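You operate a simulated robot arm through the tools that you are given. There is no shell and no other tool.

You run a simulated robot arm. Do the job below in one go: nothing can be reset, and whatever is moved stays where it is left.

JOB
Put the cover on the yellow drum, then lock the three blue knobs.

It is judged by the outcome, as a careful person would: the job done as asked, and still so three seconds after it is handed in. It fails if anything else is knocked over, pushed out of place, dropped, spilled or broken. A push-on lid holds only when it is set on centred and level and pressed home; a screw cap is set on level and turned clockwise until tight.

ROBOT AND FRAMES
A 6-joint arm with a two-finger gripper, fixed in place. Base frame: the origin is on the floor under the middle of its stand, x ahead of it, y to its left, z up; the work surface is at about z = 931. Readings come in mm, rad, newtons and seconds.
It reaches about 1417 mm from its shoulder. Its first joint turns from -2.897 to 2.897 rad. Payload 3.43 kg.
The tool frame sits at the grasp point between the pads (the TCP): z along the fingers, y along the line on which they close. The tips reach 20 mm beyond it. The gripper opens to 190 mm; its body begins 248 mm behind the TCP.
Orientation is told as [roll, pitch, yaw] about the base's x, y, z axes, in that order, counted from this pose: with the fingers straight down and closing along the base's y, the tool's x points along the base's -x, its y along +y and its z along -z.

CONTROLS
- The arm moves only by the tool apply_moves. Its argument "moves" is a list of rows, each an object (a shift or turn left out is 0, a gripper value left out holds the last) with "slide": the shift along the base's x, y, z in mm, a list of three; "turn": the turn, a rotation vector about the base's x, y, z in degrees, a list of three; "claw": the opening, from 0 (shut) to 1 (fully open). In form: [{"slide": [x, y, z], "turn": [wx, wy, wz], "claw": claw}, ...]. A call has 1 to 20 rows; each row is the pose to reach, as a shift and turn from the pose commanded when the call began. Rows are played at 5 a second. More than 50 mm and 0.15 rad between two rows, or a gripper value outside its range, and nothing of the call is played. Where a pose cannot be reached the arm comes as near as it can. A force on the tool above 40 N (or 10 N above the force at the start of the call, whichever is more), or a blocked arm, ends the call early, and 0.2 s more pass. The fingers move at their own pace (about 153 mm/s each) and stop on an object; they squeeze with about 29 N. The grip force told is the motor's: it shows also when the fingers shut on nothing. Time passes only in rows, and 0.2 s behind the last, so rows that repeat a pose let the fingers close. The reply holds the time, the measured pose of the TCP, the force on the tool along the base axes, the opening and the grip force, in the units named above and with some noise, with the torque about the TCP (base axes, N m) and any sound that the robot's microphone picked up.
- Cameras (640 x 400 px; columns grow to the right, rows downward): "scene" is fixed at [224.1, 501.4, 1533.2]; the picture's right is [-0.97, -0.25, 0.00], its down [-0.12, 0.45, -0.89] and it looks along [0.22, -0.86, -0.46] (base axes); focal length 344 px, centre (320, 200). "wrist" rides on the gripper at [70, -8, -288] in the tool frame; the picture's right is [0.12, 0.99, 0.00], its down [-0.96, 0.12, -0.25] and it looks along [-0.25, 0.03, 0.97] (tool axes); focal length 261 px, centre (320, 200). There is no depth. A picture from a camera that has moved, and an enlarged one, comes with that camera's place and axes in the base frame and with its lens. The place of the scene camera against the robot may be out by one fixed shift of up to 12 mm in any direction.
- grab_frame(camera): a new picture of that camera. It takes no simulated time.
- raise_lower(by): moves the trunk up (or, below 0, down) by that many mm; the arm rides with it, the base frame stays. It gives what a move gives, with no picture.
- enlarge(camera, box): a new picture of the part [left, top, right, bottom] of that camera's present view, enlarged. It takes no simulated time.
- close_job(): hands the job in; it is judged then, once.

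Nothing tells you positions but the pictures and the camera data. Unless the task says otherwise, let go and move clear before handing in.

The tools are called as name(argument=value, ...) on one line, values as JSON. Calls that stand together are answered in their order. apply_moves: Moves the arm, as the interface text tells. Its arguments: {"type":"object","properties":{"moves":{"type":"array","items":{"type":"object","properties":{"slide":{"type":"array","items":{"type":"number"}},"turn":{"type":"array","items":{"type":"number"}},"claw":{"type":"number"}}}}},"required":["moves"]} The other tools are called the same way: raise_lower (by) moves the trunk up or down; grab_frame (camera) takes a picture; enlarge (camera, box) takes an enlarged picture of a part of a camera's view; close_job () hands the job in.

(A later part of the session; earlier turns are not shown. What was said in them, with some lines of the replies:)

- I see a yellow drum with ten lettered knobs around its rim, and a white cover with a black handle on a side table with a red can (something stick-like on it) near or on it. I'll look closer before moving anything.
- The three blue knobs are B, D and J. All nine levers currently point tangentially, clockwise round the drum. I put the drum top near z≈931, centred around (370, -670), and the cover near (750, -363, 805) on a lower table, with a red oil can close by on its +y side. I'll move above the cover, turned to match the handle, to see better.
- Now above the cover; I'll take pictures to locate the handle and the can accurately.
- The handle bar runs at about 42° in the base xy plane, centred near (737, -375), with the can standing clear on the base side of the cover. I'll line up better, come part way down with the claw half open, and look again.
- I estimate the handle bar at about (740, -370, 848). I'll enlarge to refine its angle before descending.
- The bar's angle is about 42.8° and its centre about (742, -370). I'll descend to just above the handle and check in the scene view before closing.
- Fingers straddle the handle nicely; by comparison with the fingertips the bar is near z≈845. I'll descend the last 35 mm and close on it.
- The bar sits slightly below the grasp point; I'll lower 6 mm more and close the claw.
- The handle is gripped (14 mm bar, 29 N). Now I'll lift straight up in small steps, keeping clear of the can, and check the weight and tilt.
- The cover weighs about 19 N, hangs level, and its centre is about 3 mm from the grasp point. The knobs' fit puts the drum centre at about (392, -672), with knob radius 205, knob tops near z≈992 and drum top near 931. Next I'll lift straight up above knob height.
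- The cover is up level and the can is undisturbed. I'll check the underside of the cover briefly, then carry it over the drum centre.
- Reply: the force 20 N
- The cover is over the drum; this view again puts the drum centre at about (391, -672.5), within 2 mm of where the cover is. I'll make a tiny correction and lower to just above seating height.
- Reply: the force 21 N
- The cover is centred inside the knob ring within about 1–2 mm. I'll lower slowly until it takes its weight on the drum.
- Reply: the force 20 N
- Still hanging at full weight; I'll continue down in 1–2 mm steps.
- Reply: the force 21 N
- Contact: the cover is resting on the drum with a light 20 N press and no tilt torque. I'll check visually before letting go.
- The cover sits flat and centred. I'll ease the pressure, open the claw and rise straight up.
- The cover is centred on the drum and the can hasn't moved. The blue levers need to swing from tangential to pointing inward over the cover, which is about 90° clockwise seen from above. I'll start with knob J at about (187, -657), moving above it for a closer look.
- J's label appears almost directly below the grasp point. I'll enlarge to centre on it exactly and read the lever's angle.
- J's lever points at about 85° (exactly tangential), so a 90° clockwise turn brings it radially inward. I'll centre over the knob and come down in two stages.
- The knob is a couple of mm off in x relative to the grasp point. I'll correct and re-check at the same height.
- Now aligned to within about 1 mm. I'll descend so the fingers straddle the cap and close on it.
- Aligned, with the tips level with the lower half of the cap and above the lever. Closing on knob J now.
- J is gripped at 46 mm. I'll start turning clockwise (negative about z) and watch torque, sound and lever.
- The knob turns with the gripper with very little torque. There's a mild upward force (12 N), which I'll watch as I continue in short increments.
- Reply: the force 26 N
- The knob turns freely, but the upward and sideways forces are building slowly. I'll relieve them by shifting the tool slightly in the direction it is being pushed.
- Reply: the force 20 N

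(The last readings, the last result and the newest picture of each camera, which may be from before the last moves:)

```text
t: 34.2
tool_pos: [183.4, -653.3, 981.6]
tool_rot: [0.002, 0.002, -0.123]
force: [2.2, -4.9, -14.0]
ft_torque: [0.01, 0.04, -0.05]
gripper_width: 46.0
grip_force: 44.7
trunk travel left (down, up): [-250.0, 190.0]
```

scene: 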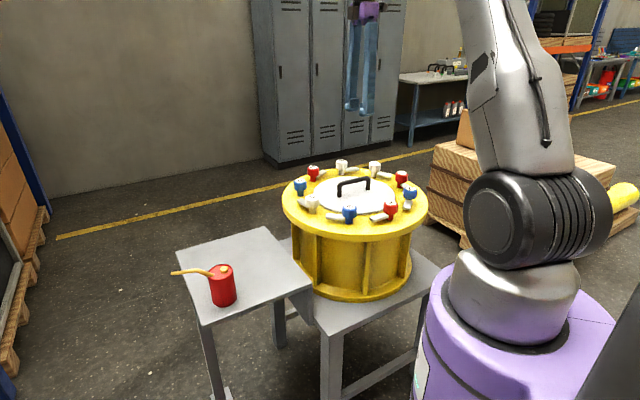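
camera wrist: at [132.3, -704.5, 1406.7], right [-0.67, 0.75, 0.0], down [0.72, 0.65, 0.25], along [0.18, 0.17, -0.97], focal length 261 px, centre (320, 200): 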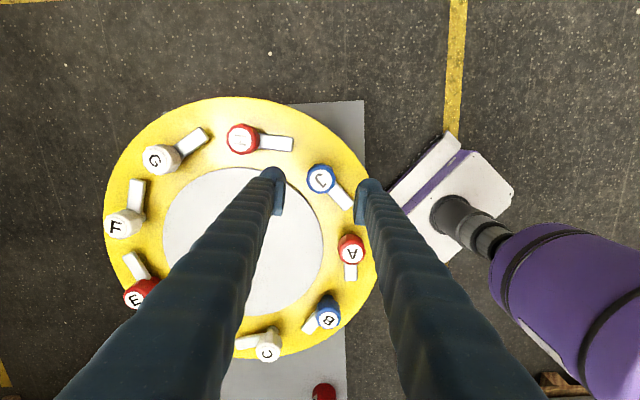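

Forces respond normally (a few N per mm). I'll neutralise the z offset and continue turning.

apply_moves(moves=[{"slide": [0, -0.4, -0.6], "turn": [0, 0, -5]}, {"slide": [0, -0.4, -0.6], "turn": [0, 0, -11]}, {"slide": [0, -0.4, -0.6], "turn": [0, 0, -17]}, {"slide": [0, -0.4, -0.6], "turn": [0, 0, -22]}, {"slide": [0, -0.4, -0.6], "turn": [0, 0, -22]}])

enlarge(camera="scene", box=[370, 130, 450, 220])

enlarge(camera="wrist", box=[240, 130, 400, 250])

```text
t: 35.4
tool_pos: [184.8, -654.3, 982.6]
tool_rot: [0.003, 0.003, -0.509]
force: [2.3, 7.1, -12.4]
ft_torque: [0.16, 0.0, -0.02]
gripper_width: 45.7
grip_force: 45.1
trunk travel left (down, up): [-250.0, 190.0]
```

```text
4.44 times, centred on (410, 175) of scene
camera zoom: at [224.1, 501.4, 1533.2], right [-0.97, -0.25, 0.0], down [-0.12, 0.45, -0.89], along [0.22, -0.86, -0.46], focal length 1531 px, centre (-80, 311)
```

zoom: 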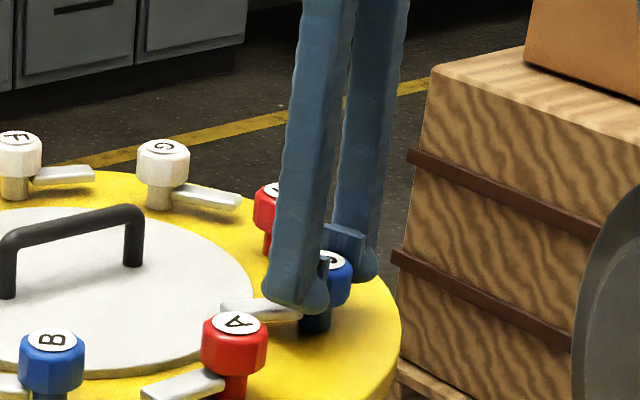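

```text
3.33 times, centred on (320, 190) of wrist
camera zoom: at [120.2, -628.3, 1271.2], right [0.38, 0.93, 0.0], down [0.9, -0.37, 0.25], along [0.23, -0.09, -0.97], focal length 869 px, centre (320, 233)
```

zoom: 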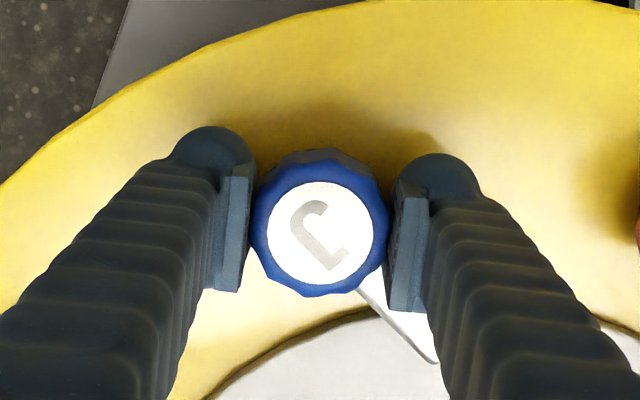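

The lever is now swinging over the cover's edge with the knob following the gripper. I'll finish the remaining ~26° of the 90°.

apply_moves(moves=[{"slide": [0, 0.5, -0.6], "turn": [0, 0, -6]}, {"slide": [0, 0.5, -0.6], "turn": [0, 0, -12]}, {"slide": [0, 0.5, -0.6], "turn": [0, 0, -18]}, {"slide": [0, 0.5, -0.6], "turn": [0, 0, -22]}, {"slide": [0, 0.5, -0.6], "turn": [0, 0, -25]}, {"slide": [0, 0.5, -0.6], "turn": [0, 0, -25]}])

enlarge(camera="scene", box=[370, 130, 450, 220])

enlarge(camera="wrist", box=[240, 130, 400, 250])

```text
t: 36.8
tool_pos: [185.1, -652.7, 983.2]
tool_rot: [0.001, 0.003, -0.945]
force: [-0.3, 9.3, -15.9]
ft_torque: [0.09, 0.0, -0.03]
gripper_width: 45.9
grip_force: 45.1
trunk travel left (down, up): [-250.0, 190.0]
```

```text
4.44 times, centred on (410, 175) of scene
camera zoom: at [224.1, 501.4, 1533.2], right [-0.97, -0.25, 0.0], down [-0.12, 0.45, -0.89], along [0.22, -0.86, -0.46], focal length 1531 px, centre (-80, 311)
```

zoom: 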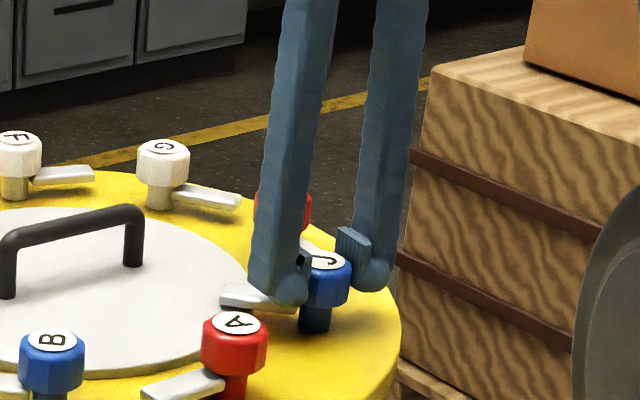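

```text
3.33 times, centred on (320, 190) of wrist
camera zoom: at [137.7, -602.8, 1271.2], right [0.73, 0.68, 0.0], down [0.66, -0.71, 0.25], along [0.17, -0.18, -0.97], focal length 869 px, centre (320, 233)
```

zoom: 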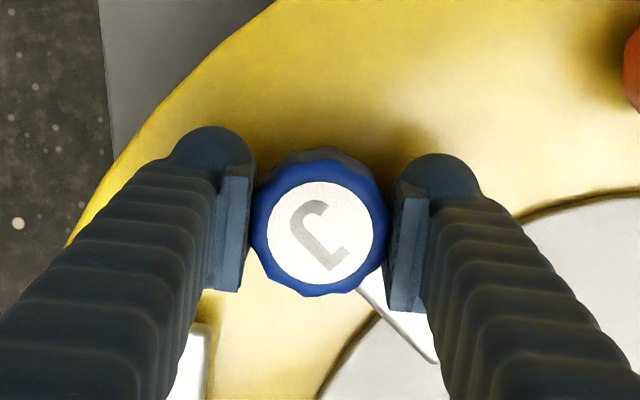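

The lever now points radially inward over the cover (89° turned, no torque). I'll feel for a stop with a few degrees more.

apply_moves(moves=[{"slide": [0, 0.6, -0.8], "turn": [0, 0, -2]}, {"slide": [0, 0.6, -0.8], "turn": [0, 0, -4]}, {"slide": [0, 0.6, -0.8], "turn": [0, 0, -4]}])

```text
t: 37.6
tool_pos: [186.7, -654.2, 982.3]
tool_rot: [-0.001, -0.001, -1.012]
force: [2.7, 4.0, -4.1]
ft_torque: [0.02, 0.05, 0.9]
gripper_width: 45.8
grip_force: 45.0
trunk travel left (down, up): [-250.0, 190.0]
```

A firm stop (0.9 N·m) at 90°: J is fully turned. I'll release and rise to inspect.

apply_moves(moves=[{"claw": 0.25}, {"claw": 0.35}, {"claw": 0.42}, {"claw": 0.42}])

apply_moves(moves=[{"slide": [0, 0, 15]}, {"slide": [0, 0, 50]}, {"slide": [0, 0, 90]}, {"slide": [0, 0, 135]}, {"slide": [0, 0, 135]}])

grab_frame(camera="wrist")

enlarge(camera="scene", box=[270, 130, 440, 246])

```text
t: 38.6
tool_pos: [183.9, -654.0, 982.0]
tool_rot: [0.0, -0.001, -1.012]
force: [-0.5, -0.9, -0.2]
ft_torque: [0.02, -0.01, 0.01]
gripper_width: 79.9
grip_force: 0.0
trunk travel left (down, up): [-250.0, 190.0]
```

```text
t: 39.8
tool_pos: [182.0, -653.9, 1119.5]
tool_rot: [-0.001, 0.001, -1.012]
force: [0.1, -0.1, 0.7]
ft_torque: [-0.05, -0.01, 0.02]
gripper_width: 79.8
grip_force: 0.1
trunk travel left (down, up): [-250.0, 190.0]
```

```text
taken
camera wrist: at [139.7, -599.3, 1408.0], right [0.78, 0.63, 0.0], down [0.61, -0.75, 0.25], along [0.15, -0.19, -0.97], focal length 261 px, centre (320, 200)
```

wrist: 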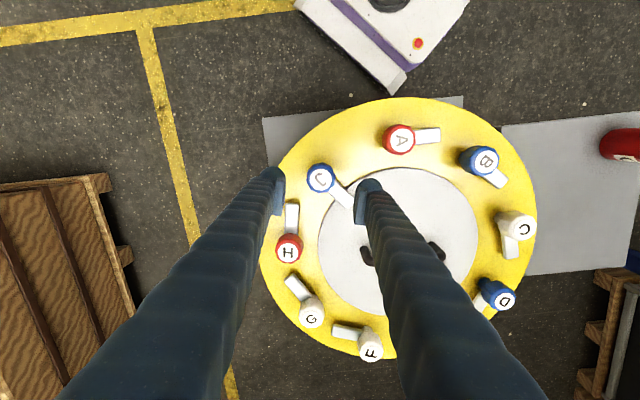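

```text
3.45 times, centred on (355, 188) of scene
camera zoom: at [224.1, 501.4, 1533.2], right [-0.97, -0.25, 0.0], down [-0.12, 0.45, -0.89], along [0.22, -0.86, -0.46], focal length 1188 px, centre (199, 241)
```

zoom: 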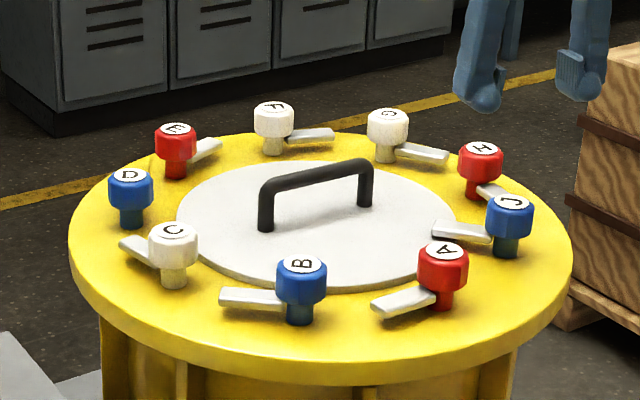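

J is locked: its lever lies radially inward over the cover. Next is knob B at about (370.5, -468.5). I'll move above it while turning the wrist back for another 90° clockwise stroke.

apply_moves(moves=[{"slide": [13, 13, 0], "turn": [0, 0, 8]}, {"slide": [26, 26, 0], "turn": [0, 0, 16]}, {"slide": [40, 40, 0], "turn": [0, 0, 24]}, {"slide": [53, 53, 0], "turn": [0, 0, 32]}, {"slide": [66, 66, 0], "turn": [0, 0, 40]}, {"slide": [80, 80, 0], "turn": [0, 0, 48]}, {"slide": [93, 93, 0], "turn": [0, 0, 56]}, {"slide": [106, 106, 0], "turn": [0, 0, 64]}, {"slide": [120, 120, 0], "turn": [0, 0, 72]}, {"slide": [133, 133, 0], "turn": [0, 0, 80]}, {"slide": [146, 146, 0], "turn": [0, 0, 88]}, {"slide": [160, 160, 0], "turn": [0, 0, 96]}, {"slide": [173, 173, 0], "turn": [0, 0, 104]}, {"slide": [186, 185.5, 0], "turn": [0, 0, 112]}, {"slide": [186, 185.5, 0], "turn": [0, 0, 112]}, {"slide": [186, 185.5, 0], "turn": [0, 0, 112]}])

enlarge(camera="wrist", box=[240, 110, 400, 230])

grab_frame(camera="scene")

```text
t: 43.2
tool_pos: [369.8, -467.8, 1118.4]
tool_rot: [0.0, 0.0, 0.943]
force: [-0.3, -0.1, 0.4]
ft_torque: [0.07, 0.01, 0.02]
gripper_width: 79.9
grip_force: 0.0
trunk travel left (down, up): [-250.0, 190.0]
```

```text
3.33 times, centred on (320, 170) of wrist
camera zoom: at [337.1, -530.3, 1405.7], right [-0.87, 0.49, 0.0], down [0.47, 0.85, 0.25], along [0.12, 0.22, -0.97], focal length 869 px, centre (320, 300)
```

zoom: 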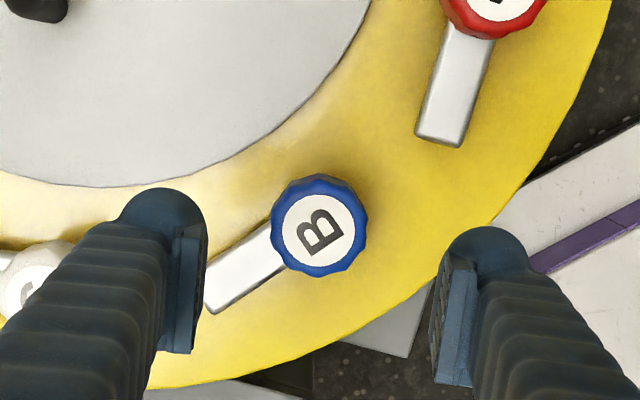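

```text
taken
```

scene: 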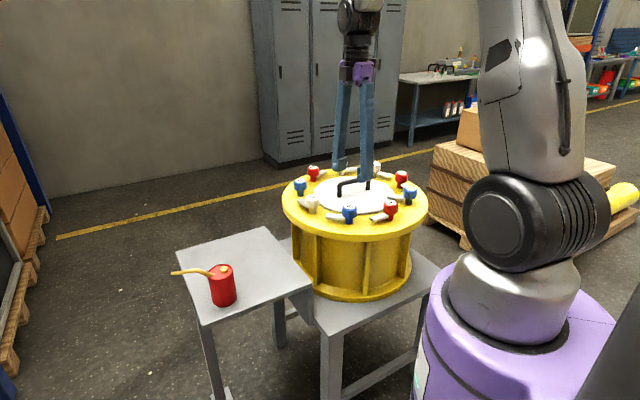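

B's label is within ~2 mm of the grasp axis. I'll descend to just above the cap and re-check.

apply_moves(moves=[{"slide": [0.3, 0.6, -35]}, {"slide": [0.3, 0.6, -70]}, {"slide": [0.3, 0.6, -103]}, {"slide": [0.3, 0.6, -103]}])

enlarge(camera="wrist", box=[240, 110, 400, 230])

enlarge(camera="scene", box=[300, 130, 420, 230])

```text
t: 44.2
tool_pos: [369.1, -466.1, 1014.1]
tool_rot: [0.001, 0.0, 0.943]
force: [-0.7, -0.8, 0.4]
ft_torque: [0.07, -0.02, -0.01]
gripper_width: 79.8
grip_force: 0.0
trunk travel left (down, up): [-250.0, 190.0]
```

```text
3.33 times, centred on (320, 170) of wrist
camera zoom: at [337.2, -529.9, 1303.0], right [-0.87, 0.49, 0.0], down [0.47, 0.85, 0.25], along [0.12, 0.22, -0.97], focal length 869 px, centre (320, 300)
```

zoom: 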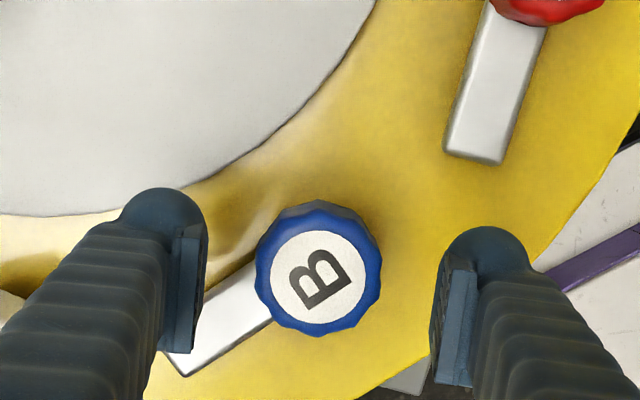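

```text
4.00 times, centred on (360, 180) of scene
camera zoom: at [224.1, 501.4, 1533.2], right [-0.97, -0.25, 0.0], down [-0.12, 0.45, -0.89], along [0.22, -0.86, -0.46], focal length 1378 px, centre (160, 280)
```

zoom: 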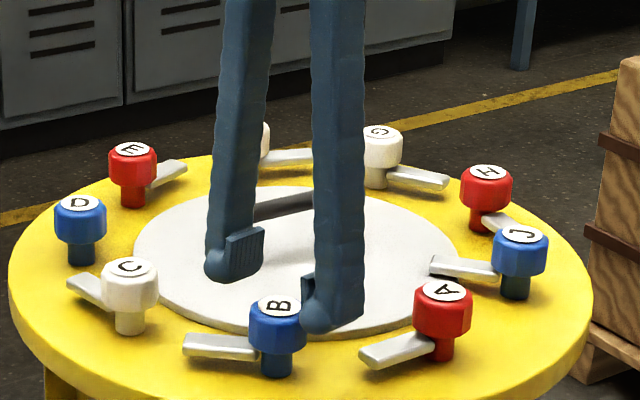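

Aligned on B. Descend and close.

apply_moves(moves=[{"slide": [0.2, 0.5, -12]}, {"slide": [0.2, 0.5, -24]}, {"slide": [0.2, 0.5, -32]}, {"slide": [0.2, 0.5, -32]}, {"slide": [0.2, 0.5, -32]}])

enlarge(camera="wrist", box=[240, 130, 400, 250])

enlarge(camera="scene", box=[300, 130, 420, 230])

```text
t: 45.4
tool_pos: [369.8, -466.6, 981.6]
tool_rot: [0.001, 0.0, 0.943]
force: [-0.2, -0.3, 0.1]
ft_torque: [-0.01, 0.0, 0.0]
gripper_width: 79.9
grip_force: 0.0
trunk travel left (down, up): [-250.0, 190.0]
```

```text
3.33 times, centred on (320, 190) of wrist
camera zoom: at [337.2, -529.5, 1270.5], right [-0.87, 0.49, 0.0], down [0.47, 0.85, 0.25], along [0.12, 0.22, -0.97], focal length 869 px, centre (320, 233)
```

zoom: 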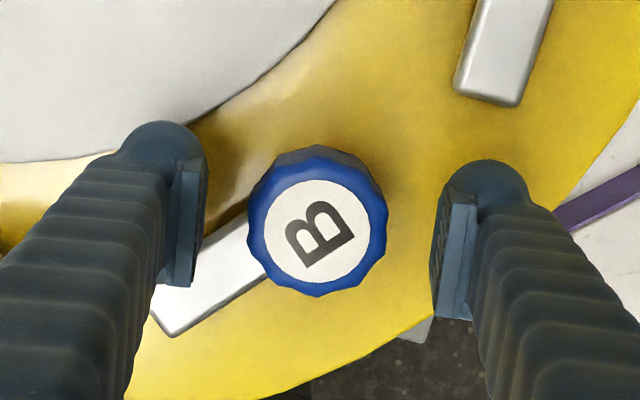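

```text
4.00 times, centred on (360, 180) of scene
camera zoom: at [224.1, 501.4, 1533.2], right [-0.97, -0.25, 0.0], down [-0.12, 0.45, -0.89], along [0.22, -0.86, -0.46], focal length 1378 px, centre (160, 280)
```

zoom: 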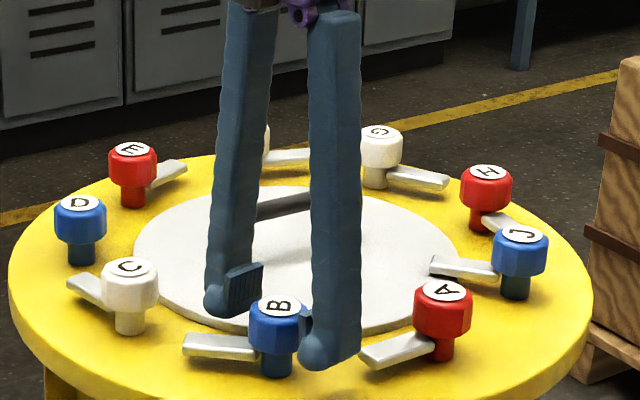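

B is well centred between the fingers. Closing, then turning clockwise in increments.

apply_moves(moves=[{"claw": 0.3}, {"claw": 0.2}, {"claw": 0.1}, {"claw": 0.1}, {"claw": 0.1}])

apply_moves(moves=[{"turn": [0, 0, -5]}, {"turn": [0, 0, -11]}, {"turn": [0, 0, -17]}, {"turn": [0, 0, -23]}, {"turn": [0, 0, -28]}, {"turn": [0, 0, -28]}])

enlarge(camera="wrist", box=[240, 130, 400, 250])

enlarge(camera="scene", box=[300, 130, 420, 230])

```text
t: 46.6
tool_pos: [371.5, -468.9, 982.2]
tool_rot: [-0.001, 0.0, 0.942]
force: [6.2, -5.5, 0.2]
ft_torque: [-0.06, -0.06, 0.03]
gripper_width: 45.9
grip_force: 44.9
trunk travel left (down, up): [-250.0, 190.0]
```

```text
t: 48.0
tool_pos: [370.6, -467.0, 981.2]
tool_rot: [-0.002, 0.001, 0.452]
force: [3.3, -12.1, 9.2]
ft_torque: [-0.16, -0.1, -0.05]
gripper_width: 45.7
grip_force: 44.6
trunk travel left (down, up): [-250.0, 190.0]
```

```text
3.33 times, centred on (320, 190) of wrist
camera zoom: at [312.7, -506.5, 1270.4], right [-0.54, 0.84, 0.0], down [0.81, 0.52, 0.25], along [0.21, 0.13, -0.97], focal length 869 px, centre (320, 233)
```

zoom: 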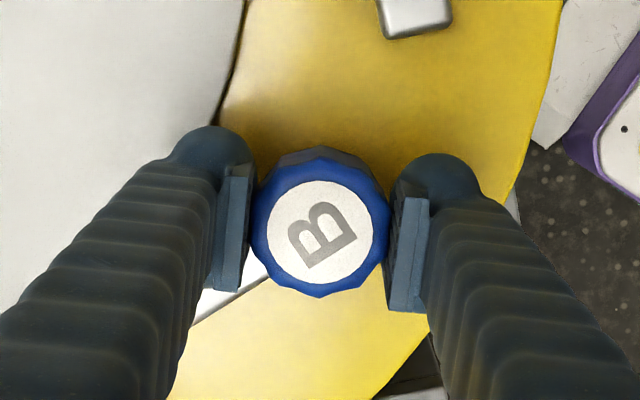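

```text
4.00 times, centred on (360, 180) of scene
camera zoom: at [224.1, 501.4, 1533.2], right [-0.97, -0.25, 0.0], down [-0.12, 0.45, -0.89], along [0.22, -0.86, -0.46], focal length 1378 px, centre (160, 280)
```

zoom: 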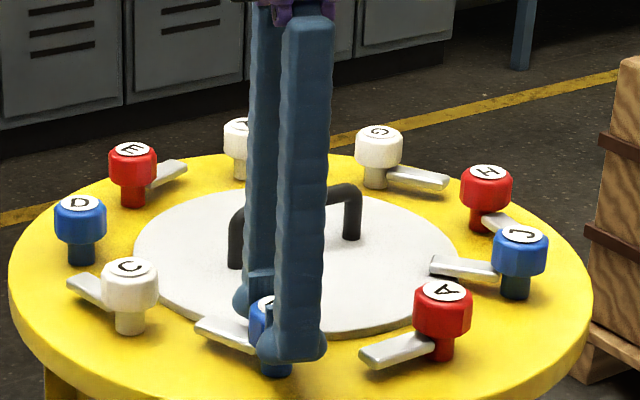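

B is turning well (28° so far). I'll trim the offsets slightly and continue.

apply_moves(moves=[{"slide": [0, -0.6, 0.5], "turn": [0, 0, -6]}, {"slide": [0, -1, 0.7], "turn": [0, 0, -12]}, {"slide": [0, -1, 0.7], "turn": [0, 0, -18]}, {"slide": [0, -1, 0.7], "turn": [0, 0, -24]}, {"slide": [0, -1, 0.7], "turn": [0, 0, -30]}, {"slide": [0, -1, 0.7], "turn": [0, 0, -30]}])

enlarge(camera="wrist", box=[240, 130, 400, 250])

```text
t: 49.4
tool_pos: [371.0, -467.6, 981.6]
tool_rot: [0.0, 0.003, -0.072]
force: [7.1, -3.8, 1.8]
ft_torque: [-0.03, 0.02, -0.05]
gripper_width: 45.9
grip_force: 44.6
trunk travel left (down, up): [-250.0, 190.0]
```

```text
3.33 times, centred on (320, 190) of wrist
camera zoom: at [301.8, -471.9, 1270.5], right [-0.05, 1.0, 0.0], down [0.97, 0.05, 0.25], along [0.25, 0.01, -0.97], focal length 869 px, centre (320, 233)
```

zoom: 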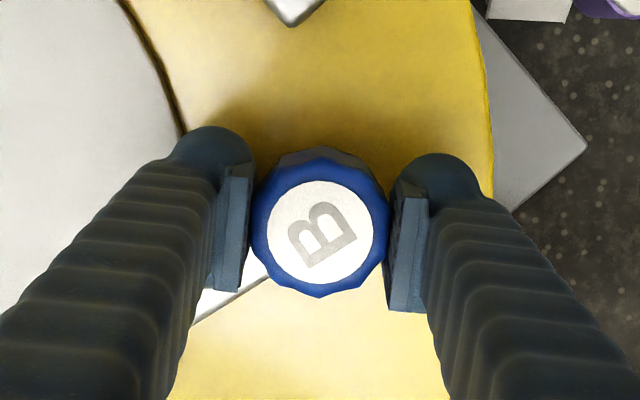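

58° turned; continuing the remaining ~32° and then feeling for the stop.

apply_moves(moves=[{"slide": [0.3, -0.3, 0], "turn": [0, 0, -6]}, {"slide": [0.5, -0.3, 0], "turn": [0, 0, -12]}, {"slide": [0.5, -0.3, 0], "turn": [0, 0, -18]}, {"slide": [0.5, -0.3, 0], "turn": [0, 0, -24]}, {"slide": [0.5, -0.3, 0], "turn": [0, 0, -29]}, {"slide": [0.5, -0.3, 0], "turn": [0, 0, -31]}, {"slide": [0.5, -0.3, 0], "turn": [0, 0, -31]}])

enlarge(camera="wrist", box=[240, 130, 400, 250])

enlarge(camera="scene", box=[300, 130, 420, 230])

```text
t: 51.0
tool_pos: [371.7, -467.7, 982.2]
tool_rot: [0.0, 0.001, -0.612]
force: [-5.3, 7.2, -10.0]
ft_torque: [0.19, 0.23, 0.16]
gripper_width: 45.7
grip_force: 45.0
trunk travel left (down, up): [-250.0, 190.0]
```

```text
3.33 times, centred on (320, 190) of wrist
camera zoom: at [310.3, -435.4, 1270.6], right [0.47, 0.88, 0.0], down [0.85, -0.46, 0.25], along [0.22, -0.12, -0.97], focal length 869 px, centre (320, 233)
```

zoom: 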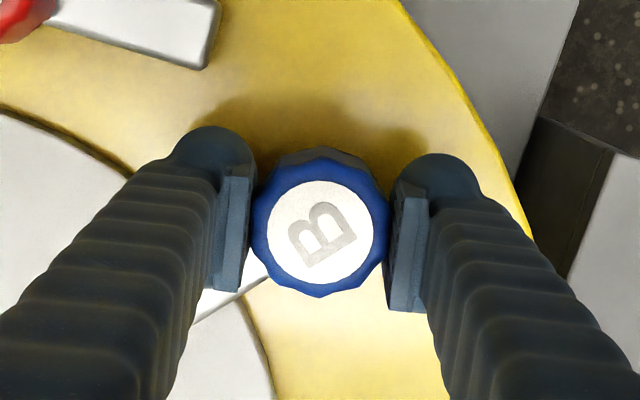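

```text
4.00 times, centred on (360, 180) of scene
camera zoom: at [224.1, 501.4, 1533.2], right [-0.97, -0.25, 0.0], down [-0.12, 0.45, -0.89], along [0.22, -0.86, -0.46], focal length 1378 px, centre (160, 280)
```

zoom: 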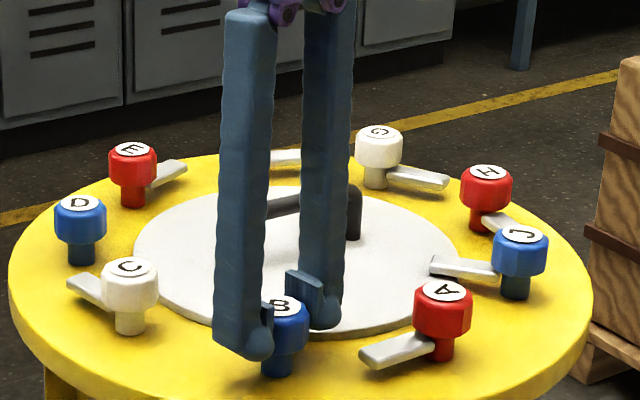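

89° turned and torque just starting to rise; a few degrees more to confirm the stop.

apply_moves(moves=[{"slide": [-0.5, 0.4, -0.3], "turn": [0, 0, -2]}, {"slide": [-0.5, 0.5, -0.4], "turn": [0, 0, -4]}, {"slide": [-0.5, 0.5, -0.4], "turn": [0, 0, -4]}])

```text
t: 51.8
tool_pos: [372.3, -467.6, 981.9]
tool_rot: [0.0, 0.001, -0.681]
force: [3.1, 4.9, -8.8]
ft_torque: [-0.08, -0.18, 1.22]
gripper_width: 46.5
grip_force: 45.2
trunk travel left (down, up): [-250.0, 190.0]
```

B has hit its stop (1.2 N·m). I'll release, rise, and check it before going on to D.

apply_moves(moves=[{"claw": 0.25}, {"claw": 0.35}, {"claw": 0.42}, {"claw": 0.42}])

apply_moves(moves=[{"slide": [0, 0, 15]}, {"slide": [0, 0, 50]}, {"slide": [0, 0, 90]}, {"slide": [0, 0, 136]}, {"slide": [0, 0, 136]}])

grab_frame(camera="wrist")

enlarge(camera="scene", box=[270, 130, 440, 246])

```text
t: 52.8
tool_pos: [369.8, -467.6, 983.3]
tool_rot: [-0.001, 0.001, -0.68]
force: [-1.3, -0.6, -0.5]
ft_torque: [-0.02, 0.02, -0.04]
gripper_width: 80.0
grip_force: 0.0
trunk travel left (down, up): [-250.0, 190.0]
```

```text
t: 54.0
tool_pos: [370.5, -467.7, 1117.7]
tool_rot: [0.0, -0.002, -0.681]
force: [0.7, -0.7, 0.4]
ft_torque: [-0.07, 0.0, 0.01]
gripper_width: 79.7
grip_force: 0.1
trunk travel left (down, up): [-250.0, 190.0]
```

```text
taken
camera wrist: at [312.3, -430.4, 1407.0], right [0.53, 0.85, 0.0], down [0.82, -0.52, 0.25], along [0.21, -0.13, -0.97], focal length 261 px, centre (320, 200)
```

wrist: 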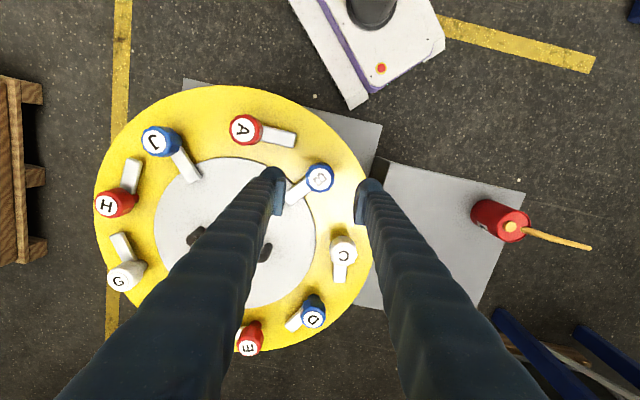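

```text
3.45 times, centred on (355, 188) of scene
camera zoom: at [224.1, 501.4, 1533.2], right [-0.97, -0.25, 0.0], down [-0.12, 0.45, -0.89], along [0.22, -0.86, -0.46], focal length 1188 px, centre (199, 241)
```

zoom: 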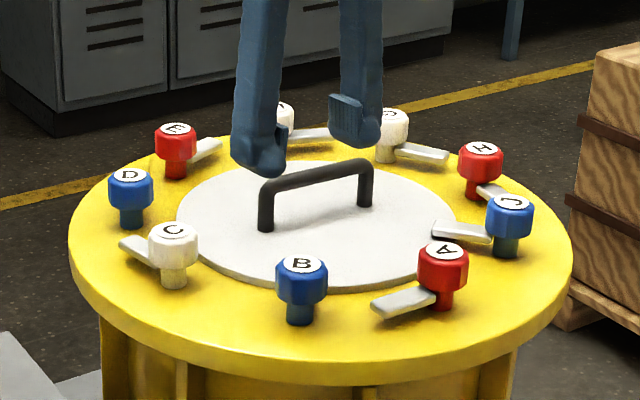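

B is locked too. Now I'll move to above knob D at about (588, -617), again rotating the wrist back for the stroke.

apply_moves(moves=[{"slide": [18, -12, 0], "turn": [0, 0, 8]}, {"slide": [36, -25, 0], "turn": [0, 0, 16]}, {"slide": [54, -37, 0], "turn": [0, 0, 24]}, {"slide": [72, -50, 0], "turn": [0, 0, 32]}, {"slide": [90, -62, 0], "turn": [0, 0, 40]}, {"slide": [109, -75, 0], "turn": [0, 0, 48]}, {"slide": [127, -87, 0], "turn": [0, 0, 56]}, {"slide": [145, -100, 0], "turn": [0, 0, 64]}, {"slide": [163, -112, 0], "turn": [0, 0, 72]}, {"slide": [181, -125, 0], "turn": [0, 0, 80]}, {"slide": [200, -137, 0], "turn": [0, 0, 88]}, {"slide": [217.5, -149.3, 0], "turn": [0, 0, 96]}, {"slide": [217.5, -149.3, 0], "turn": [0, 0, 96]}, {"slide": [217.5, -149.3, 0], "turn": [0, 0, 96]}])

enlarge(camera="wrist", box=[240, 110, 400, 230])

enlarge(camera="scene", box=[270, 100, 440, 246])

```text
t: 57.0
tool_pos: [587.5, -615.3, 1117.5]
tool_rot: [0.0, 0.001, 0.996]
force: [-0.7, 0.0, 0.2]
ft_torque: [-0.05, 0.04, -0.03]
gripper_width: 79.8
grip_force: 0.1
trunk travel left (down, up): [-250.0, 190.0]
```

```text
3.33 times, centred on (320, 170) of wrist
camera zoom: at [557.5, -680.8, 1407.0], right [-0.9, 0.44, 0.0], down [0.43, 0.87, 0.25], along [0.11, 0.22, -0.97], focal length 869 px, centre (320, 300)
```

zoom: 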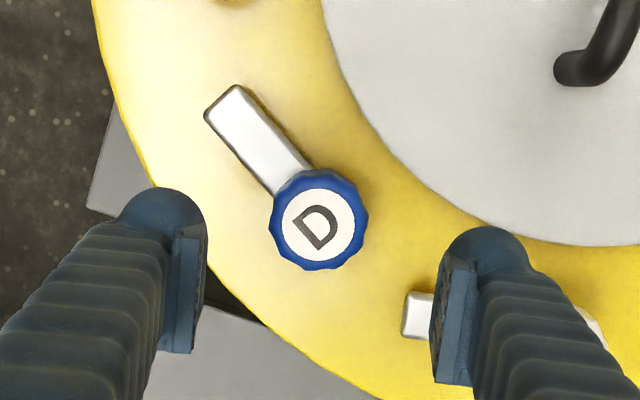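

```text
2.74 times, centred on (355, 173) of scene
camera zoom: at [224.1, 501.4, 1533.2], right [-0.97, -0.25, 0.0], down [-0.12, 0.45, -0.89], along [0.22, -0.86, -0.46], focal length 944 px, centre (224, 274)
```

zoom: 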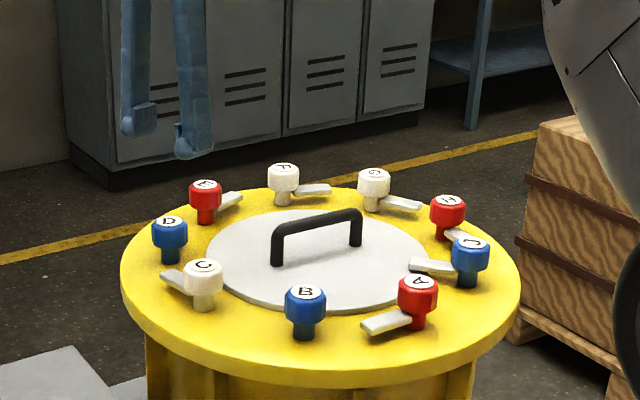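

D's label is right under the grasp axis. I'll descend to just above the cap and re-check.

apply_moves(moves=[{"slide": [0, 0, -35]}, {"slide": [0, 0, -70]}, {"slide": [0, 0, -103]}, {"slide": [0, 0, -103]}])

enlarge(camera="wrist", box=[240, 110, 400, 230])

enlarge(camera="scene", box=[270, 130, 370, 220])

```text
t: 58.0
tool_pos: [587.8, -616.5, 1014.9]
tool_rot: [0.001, 0.0, 0.996]
force: [0.0, -0.8, 0.2]
ft_torque: [0.03, 0.0, 0.01]
gripper_width: 79.8
grip_force: 0.0
trunk travel left (down, up): [-250.0, 190.0]
```

```text
3.33 times, centred on (320, 170) of wrist
camera zoom: at [558.2, -680.9, 1302.5], right [-0.9, 0.44, 0.0], down [0.43, 0.87, 0.25], along [0.11, 0.22, -0.97], focal length 869 px, centre (320, 300)
```

zoom: 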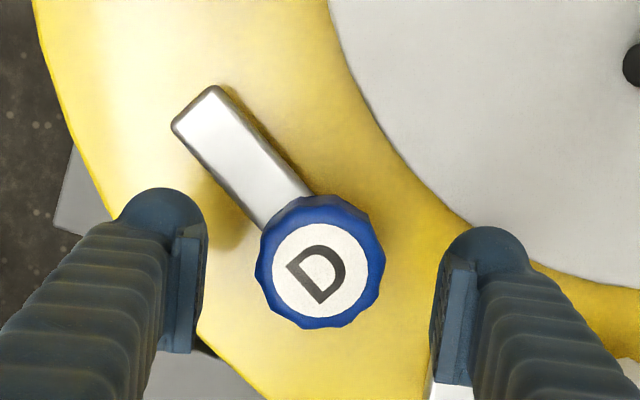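

```text
4.44 times, centred on (320, 175) of scene
camera zoom: at [224.1, 501.4, 1533.2], right [-0.97, -0.25, 0.0], down [-0.12, 0.45, -0.89], along [0.22, -0.86, -0.46], focal length 1531 px, centre (320, 311)
```

zoom: 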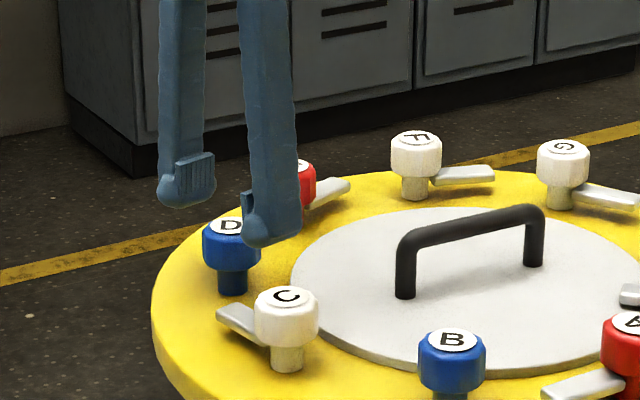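

A ~1.5 mm trim is needed; I'll apply it while descending around the cap, then verify.

apply_moves(moves=[{"slide": [-0.6, -0.7, -8]}, {"slide": [-1.0, -1.2, -20]}, {"slide": [-1.0, -1.2, -32]}, {"slide": [-1.0, -1.2, -32]}, {"slide": [-1.0, -1.2, -32]}])

enlarge(camera="wrist", box=[240, 130, 400, 250])

enlarge(camera="scene", box=[270, 130, 370, 220])

```text
t: 59.2
tool_pos: [587.3, -617.1, 984.0]
tool_rot: [-0.001, -0.001, 0.994]
force: [0.3, -0.2, 0.6]
ft_torque: [-0.02, -0.01, -0.01]
gripper_width: 79.7
grip_force: 0.1
trunk travel left (down, up): [-250.0, 190.0]
```

```text
3.33 times, centred on (320, 190) of wrist
camera zoom: at [558.2, -682.6, 1271.8], right [-0.9, 0.44, 0.0], down [0.43, 0.87, 0.25], along [0.11, 0.22, -0.97], focal length 869 px, centre (320, 233)
```

zoom: 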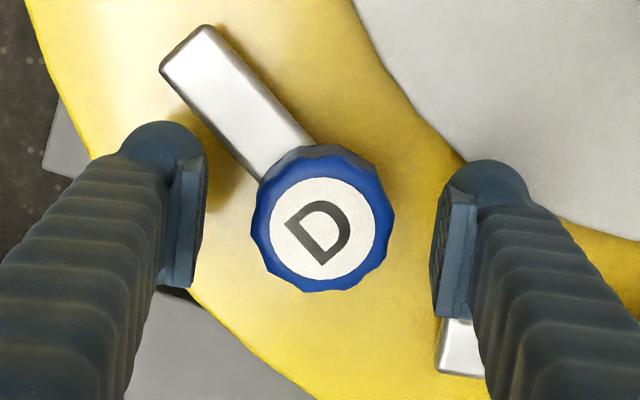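

```text
4.44 times, centred on (320, 175) of scene
camera zoom: at [224.1, 501.4, 1533.2], right [-0.97, -0.25, 0.0], down [-0.12, 0.45, -0.89], along [0.22, -0.86, -0.46], focal length 1531 px, centre (320, 311)
```

zoom: 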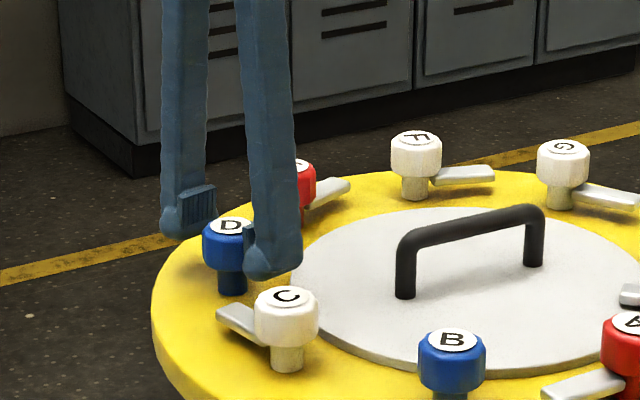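

Well centred. Closing on D and turning clockwise.

apply_moves(moves=[{"slide": [-0.8, 0.4, 0], "claw": 0.3}, {"slide": [-0.8, 0.4, 0], "claw": 0.2}, {"slide": [-0.8, 0.4, 0], "claw": 0.1}, {"slide": [-0.8, 0.4, 0], "claw": 0.1}, {"slide": [-0.8, 0.4, 0], "claw": 0.1}])

apply_moves(moves=[{"turn": [0, 0, -5]}, {"turn": [0, 0, -11]}, {"turn": [0, 0, -17]}, {"turn": [0, 0, -23]}, {"turn": [0, 0, -28]}, {"turn": [0, 0, -28]}])

enlarge(camera="wrist", box=[240, 130, 400, 250])

enlarge(camera="scene", box=[270, 130, 370, 220])

```text
t: 60.4
tool_pos: [587.2, -618.6, 983.7]
tool_rot: [-0.002, 0.0, 0.993]
force: [1.3, 0.6, -0.6]
ft_torque: [0.04, -0.03, -0.26]
gripper_width: 46.1
grip_force: 44.9
trunk travel left (down, up): [-250.0, 190.0]
```

```text
t: 61.8
tool_pos: [587.3, -619.1, 983.8]
tool_rot: [0.001, -0.001, 0.505]
force: [7.5, -0.6, 3.0]
ft_torque: [0.03, -0.12, -0.03]
gripper_width: 46.3
grip_force: 44.7
trunk travel left (down, up): [-250.0, 190.0]
```

```text
3.33 times, centred on (320, 190) of wrist
camera zoom: at [531.6, -660.4, 1271.8], right [-0.58, 0.81, 0.0], down [0.79, 0.57, 0.25], along [0.2, 0.14, -0.97], focal length 869 px, centre (320, 233)
```

zoom: 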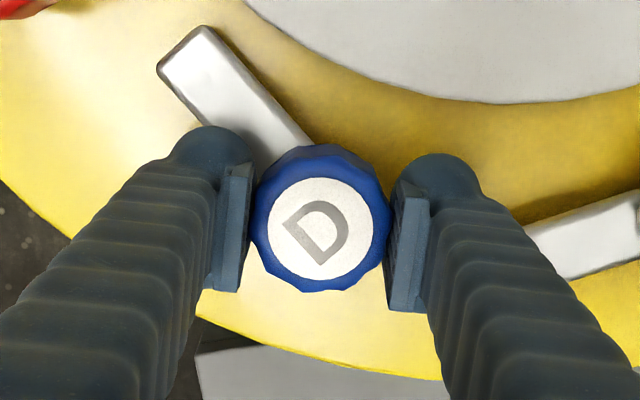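

```text
4.44 times, centred on (320, 175) of scene
camera zoom: at [224.1, 501.4, 1533.2], right [-0.97, -0.25, 0.0], down [-0.12, 0.45, -0.89], along [0.22, -0.86, -0.46], focal length 1531 px, centre (320, 311)
```

zoom: 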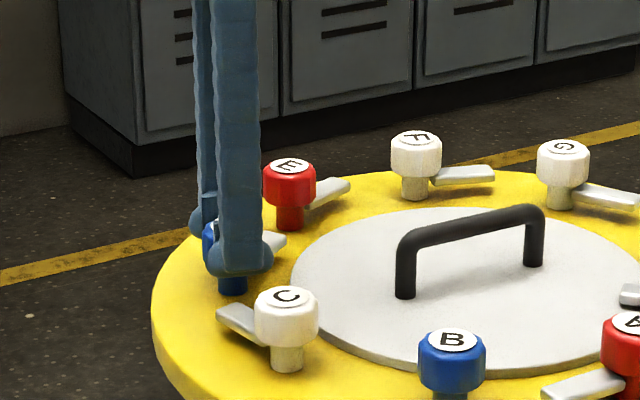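

D is turning with the gripper (28°), forces are small. Continuing.

apply_moves(moves=[{"slide": [0.4, 0, 0.2], "turn": [0, 0, -6]}, {"slide": [0.5, 0, 0.2], "turn": [0, 0, -12]}, {"slide": [0.5, 0, 0.2], "turn": [0, 0, -18]}, {"slide": [0.5, 0, 0.2], "turn": [0, 0, -24]}, {"slide": [0.5, 0, 0.2], "turn": [0, 0, -30]}, {"slide": [0.5, 0, 0.2], "turn": [0, 0, -30]}])

enlarge(camera="wrist", box=[240, 130, 400, 250])

```text
t: 63.2
tool_pos: [587.0, -620.2, 983.0]
tool_rot: [0.0, -0.001, -0.021]
force: [5.3, -10.5, 2.5]
ft_torque: [-0.17, -0.02, -0.01]
gripper_width: 46.4
grip_force: 44.9
trunk travel left (down, up): [-250.0, 190.0]
```

```text
3.33 times, centred on (320, 190) of wrist
camera zoom: at [518.7, -626.5, 1271.8], right [-0.1, 0.99, 0.0], down [0.96, 0.1, 0.25], along [0.25, 0.02, -0.97], focal length 869 px, centre (320, 233)
```

zoom: 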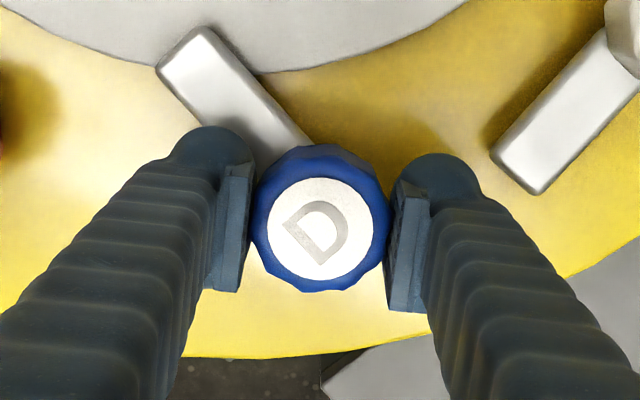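

The lever is now reaching over the cover's edge. Trimming y and finishing the stroke.

apply_moves(moves=[{"slide": [0.3, -0.6, 0], "turn": [0, 0, -6]}, {"slide": [0.3, -1, 0], "turn": [0, 0, -12]}, {"slide": [0.3, -1, 0], "turn": [0, 0, -18]}, {"slide": [0.3, -1, 0], "turn": [0, 0, -24]}, {"slide": [0.3, -1, 0], "turn": [0, 0, -29]}, {"slide": [0.3, -1, 0], "turn": [0, 0, -31]}, {"slide": [0.3, -1, 0], "turn": [0, 0, -31]}])

enlarge(camera="wrist", box=[240, 130, 400, 250])

enlarge(camera="scene", box=[270, 130, 370, 220])

```text
t: 64.8
tool_pos: [588.0, -619.1, 983.7]
tool_rot: [0.0, -0.001, -0.56]
force: [5.9, -3.9, 3.7]
ft_torque: [-0.01, -0.01, -0.05]
gripper_width: 46.0
grip_force: 44.5
trunk travel left (down, up): [-250.0, 190.0]
```

```text
3.33 times, centred on (320, 190) of wrist
camera zoom: at [525.0, -589.9, 1271.7], right [0.43, 0.9, 0.0], down [0.88, -0.41, 0.25], along [0.22, -0.11, -0.97], focal length 869 px, centre (320, 233)
```

zoom: 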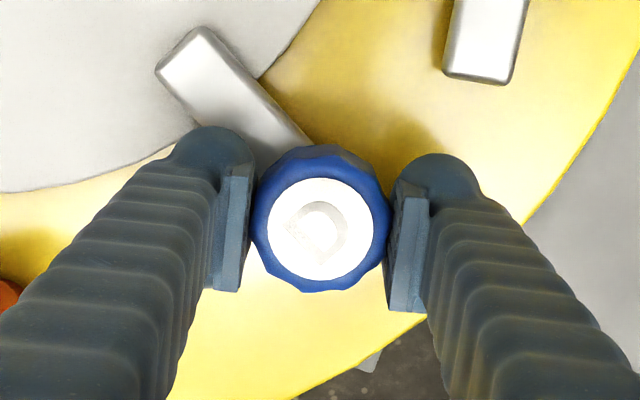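

```text
4.44 times, centred on (320, 175) of scene
camera zoom: at [224.1, 501.4, 1533.2], right [-0.97, -0.25, 0.0], down [-0.12, 0.45, -0.89], along [0.22, -0.86, -0.46], focal length 1531 px, centre (320, 311)
```

zoom: 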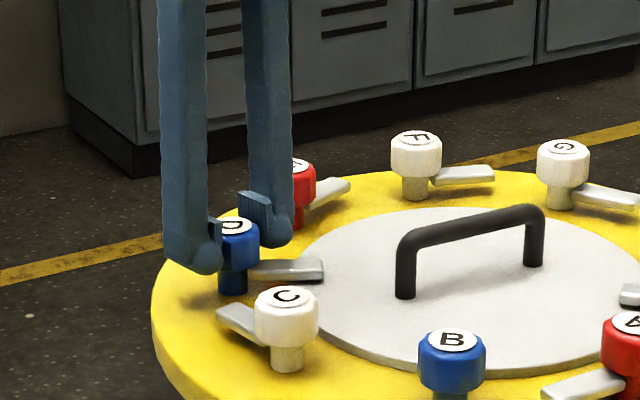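

The D lever is nearly radial (89°). A few degrees more to confirm its stop.

apply_moves(moves=[{"slide": [0.4, -0.3, 0.2], "turn": [0, 0, -2]}, {"slide": [0.5, -0.4, 0.2], "turn": [0, 0, -4.5]}, {"slide": [0.5, -0.4, 0.2], "turn": [0, 0, -4.5]}])

```text
t: 65.6
tool_pos: [586.9, -618.6, 983.1]
tool_rot: [0.0, 0.002, -0.637]
force: [-0.8, -2.9, 5.5]
ft_torque: [0.04, 0.21, 0.67]
gripper_width: 45.8
grip_force: 44.5
trunk travel left (down, up): [-250.0, 190.0]
```

Torque is rising (0.67 N·m) at the stop; I'll add 2° to be sure it's fully home, then release.

apply_moves(moves=[{"turn": [0, 0, -1]}, {"turn": [0, 0, -2]}, {"turn": [0, 0, -2]}])

apply_moves(moves=[{"claw": 0.25}, {"claw": 0.35}, {"claw": 0.42}, {"claw": 0.42}])

apply_moves(moves=[{"slide": [0, 0, 15]}, {"slide": [0, 0, 50]}, {"slide": [0, 0, 95]}, {"slide": [0, 0, 140]}, {"slide": [0, 0, 185]}, {"slide": [0, 0, 230]}, {"slide": [0, 0, 270]}, {"slide": [0, 0, 270]}])

grab_frame(camera="wrist")

enlarge(camera="scene", box=[270, 130, 440, 246])

```text
t: 66.4
tool_pos: [586.2, -618.1, 984.1]
tool_rot: [0.001, 0.004, -0.672]
force: [-2.2, -4.8, -2.4]
ft_torque: [-0.12, -0.03, 0.98]
gripper_width: 45.7
grip_force: 45.3
trunk travel left (down, up): [-250.0, 190.0]
```

```text
t: 67.4
tool_pos: [588.3, -618.8, 983.9]
tool_rot: [0.0, 0.0, -0.672]
force: [-0.1, 0.3, 0.1]
ft_torque: [-0.02, 0.01, -0.01]
gripper_width: 79.6
grip_force: 0.1
trunk travel left (down, up): [-250.0, 190.0]
```

```text
t: 69.2
tool_pos: [589.3, -617.1, 1253.7]
tool_rot: [0.0, 0.002, -0.672]
force: [-0.1, 0.5, -0.1]
ft_torque: [-0.02, 0.02, -0.05]
gripper_width: 79.8
grip_force: 0.0
trunk travel left (down, up): [-250.0, 190.0]
```

```text
taken
camera wrist: at [529.9, -580.4, 1542.8], right [0.53, 0.85, 0.0], down [0.82, -0.51, 0.25], along [0.21, -0.13, -0.97], focal length 261 px, centre (320, 200)
```

wrist: 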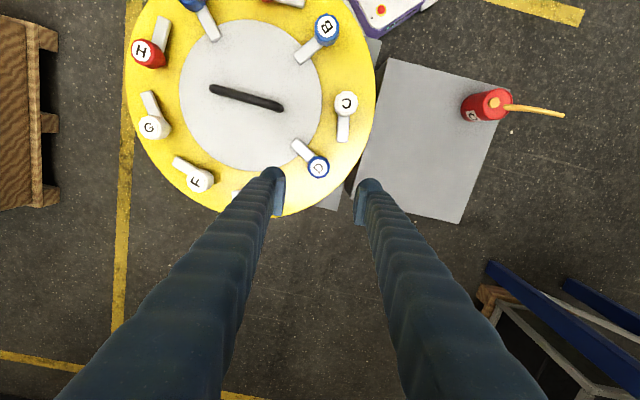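

```text
3.45 times, centred on (355, 188) of scene
camera zoom: at [224.1, 501.4, 1533.2], right [-0.97, -0.25, 0.0], down [-0.12, 0.45, -0.89], along [0.22, -0.86, -0.46], focal length 1188 px, centre (199, 241)
```

zoom: 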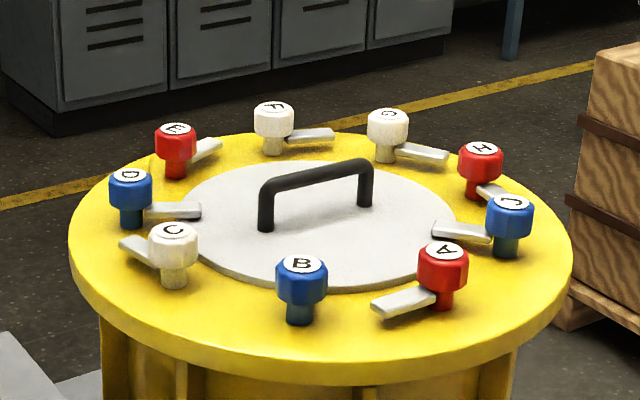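

All three blue levers (B, D, J) now point inward over the cover and the other knobs look untouched. I'll pull back above the drum for a final overall check.

apply_moves(moves=[{"slide": [-38, -3, 5], "turn": [0, 0, 5.5]}, {"slide": [-76, -6, 12], "turn": [0, 0, 11]}, {"slide": [-114, -9, 20], "turn": [0, 0, 16.5]}, {"slide": [-152, -12, 28], "turn": [0, 0, 22]}, {"slide": [-190, -15, 36], "turn": [0, 0, 27.5]}, {"slide": [-228, -18, 40], "turn": [0, 0, 33]}, {"slide": [-270, -20, 40], "turn": [0, 0, 38.5], "claw": 0.8}, {"slide": [-270, -20, 40], "turn": [0, 0, 38.5], "claw": 1}, {"slide": [-270, -20, 40], "turn": [0, 0, 38.5], "claw": 1}])

grab_frame(camera="wrist")

enlarge(camera="wrist", box=[180, 60, 436, 220])

grab_frame(camera="scene")

```text
t: 71.2
tool_pos: [317.3, -640.5, 1292.3]
tool_rot: [0.0, 0.001, 0.0]
force: [-0.8, 0.1, 0.0]
ft_torque: [0.01, 0.0, 0.03]
gripper_width: 189.9
grip_force: 0.1
trunk travel left (down, up): [-250.0, 190.0]
```

```text
taken
camera wrist: at [248.5, -649.2, 1581.1], right [-0.12, 0.99, 0.0], down [0.96, 0.12, 0.25], along [0.25, 0.03, -0.97], focal length 261 px, centre (320, 200)
```

wrist: 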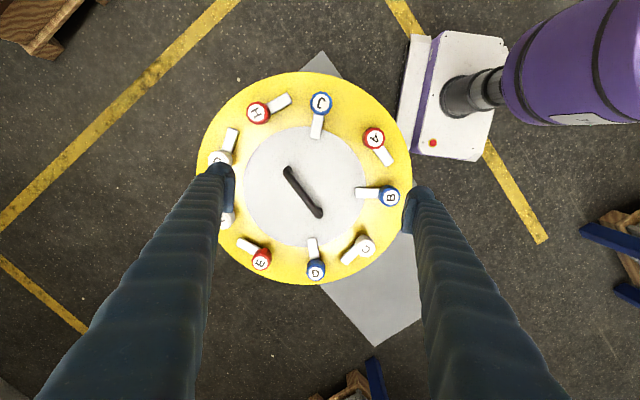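

```text
2.50 times, centred on (308, 140) of wrist
camera zoom: at [248.5, -649.2, 1581.1], right [-0.12, 0.99, 0.0], down [0.96, 0.12, 0.25], along [0.25, 0.03, -0.97], focal length 652 px, centre (350, 350)
```

zoom: 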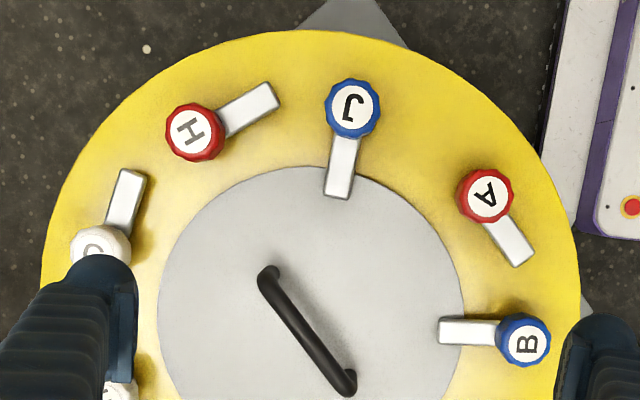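

```text
taken
```

scene: 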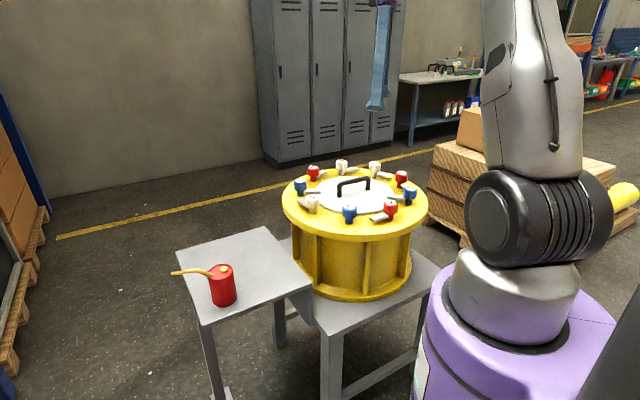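

The cover sits flat and centred on the drum. The B, D and J levers point radially inward over its edge, each turned to its stop. The other six knobs look unchanged, the oil can is still in its place, and the arm is clear, so I'm handing the job in.

close_job()

```text
The job is handed in.
```

The cover is on the yellow drum and the three blue knobs (B, D and J) are locked; I've handed the job in.

- **Cover:** it sits flat and centred on the drum to within about 2 mm, going by the wrist-camera views.
- **Blue knobs:** I turned each one about 90° clockwise until it met a firm stop. All three levers now point straight inward over the cover's edge.
- **Everything else:** in the final pictures the red and white knobs look unchanged and the oil can is where it was. The arm is open and back above the drum.

The microphone reported no click on any knob, so I judged them locked by the firm stop and the lever position.
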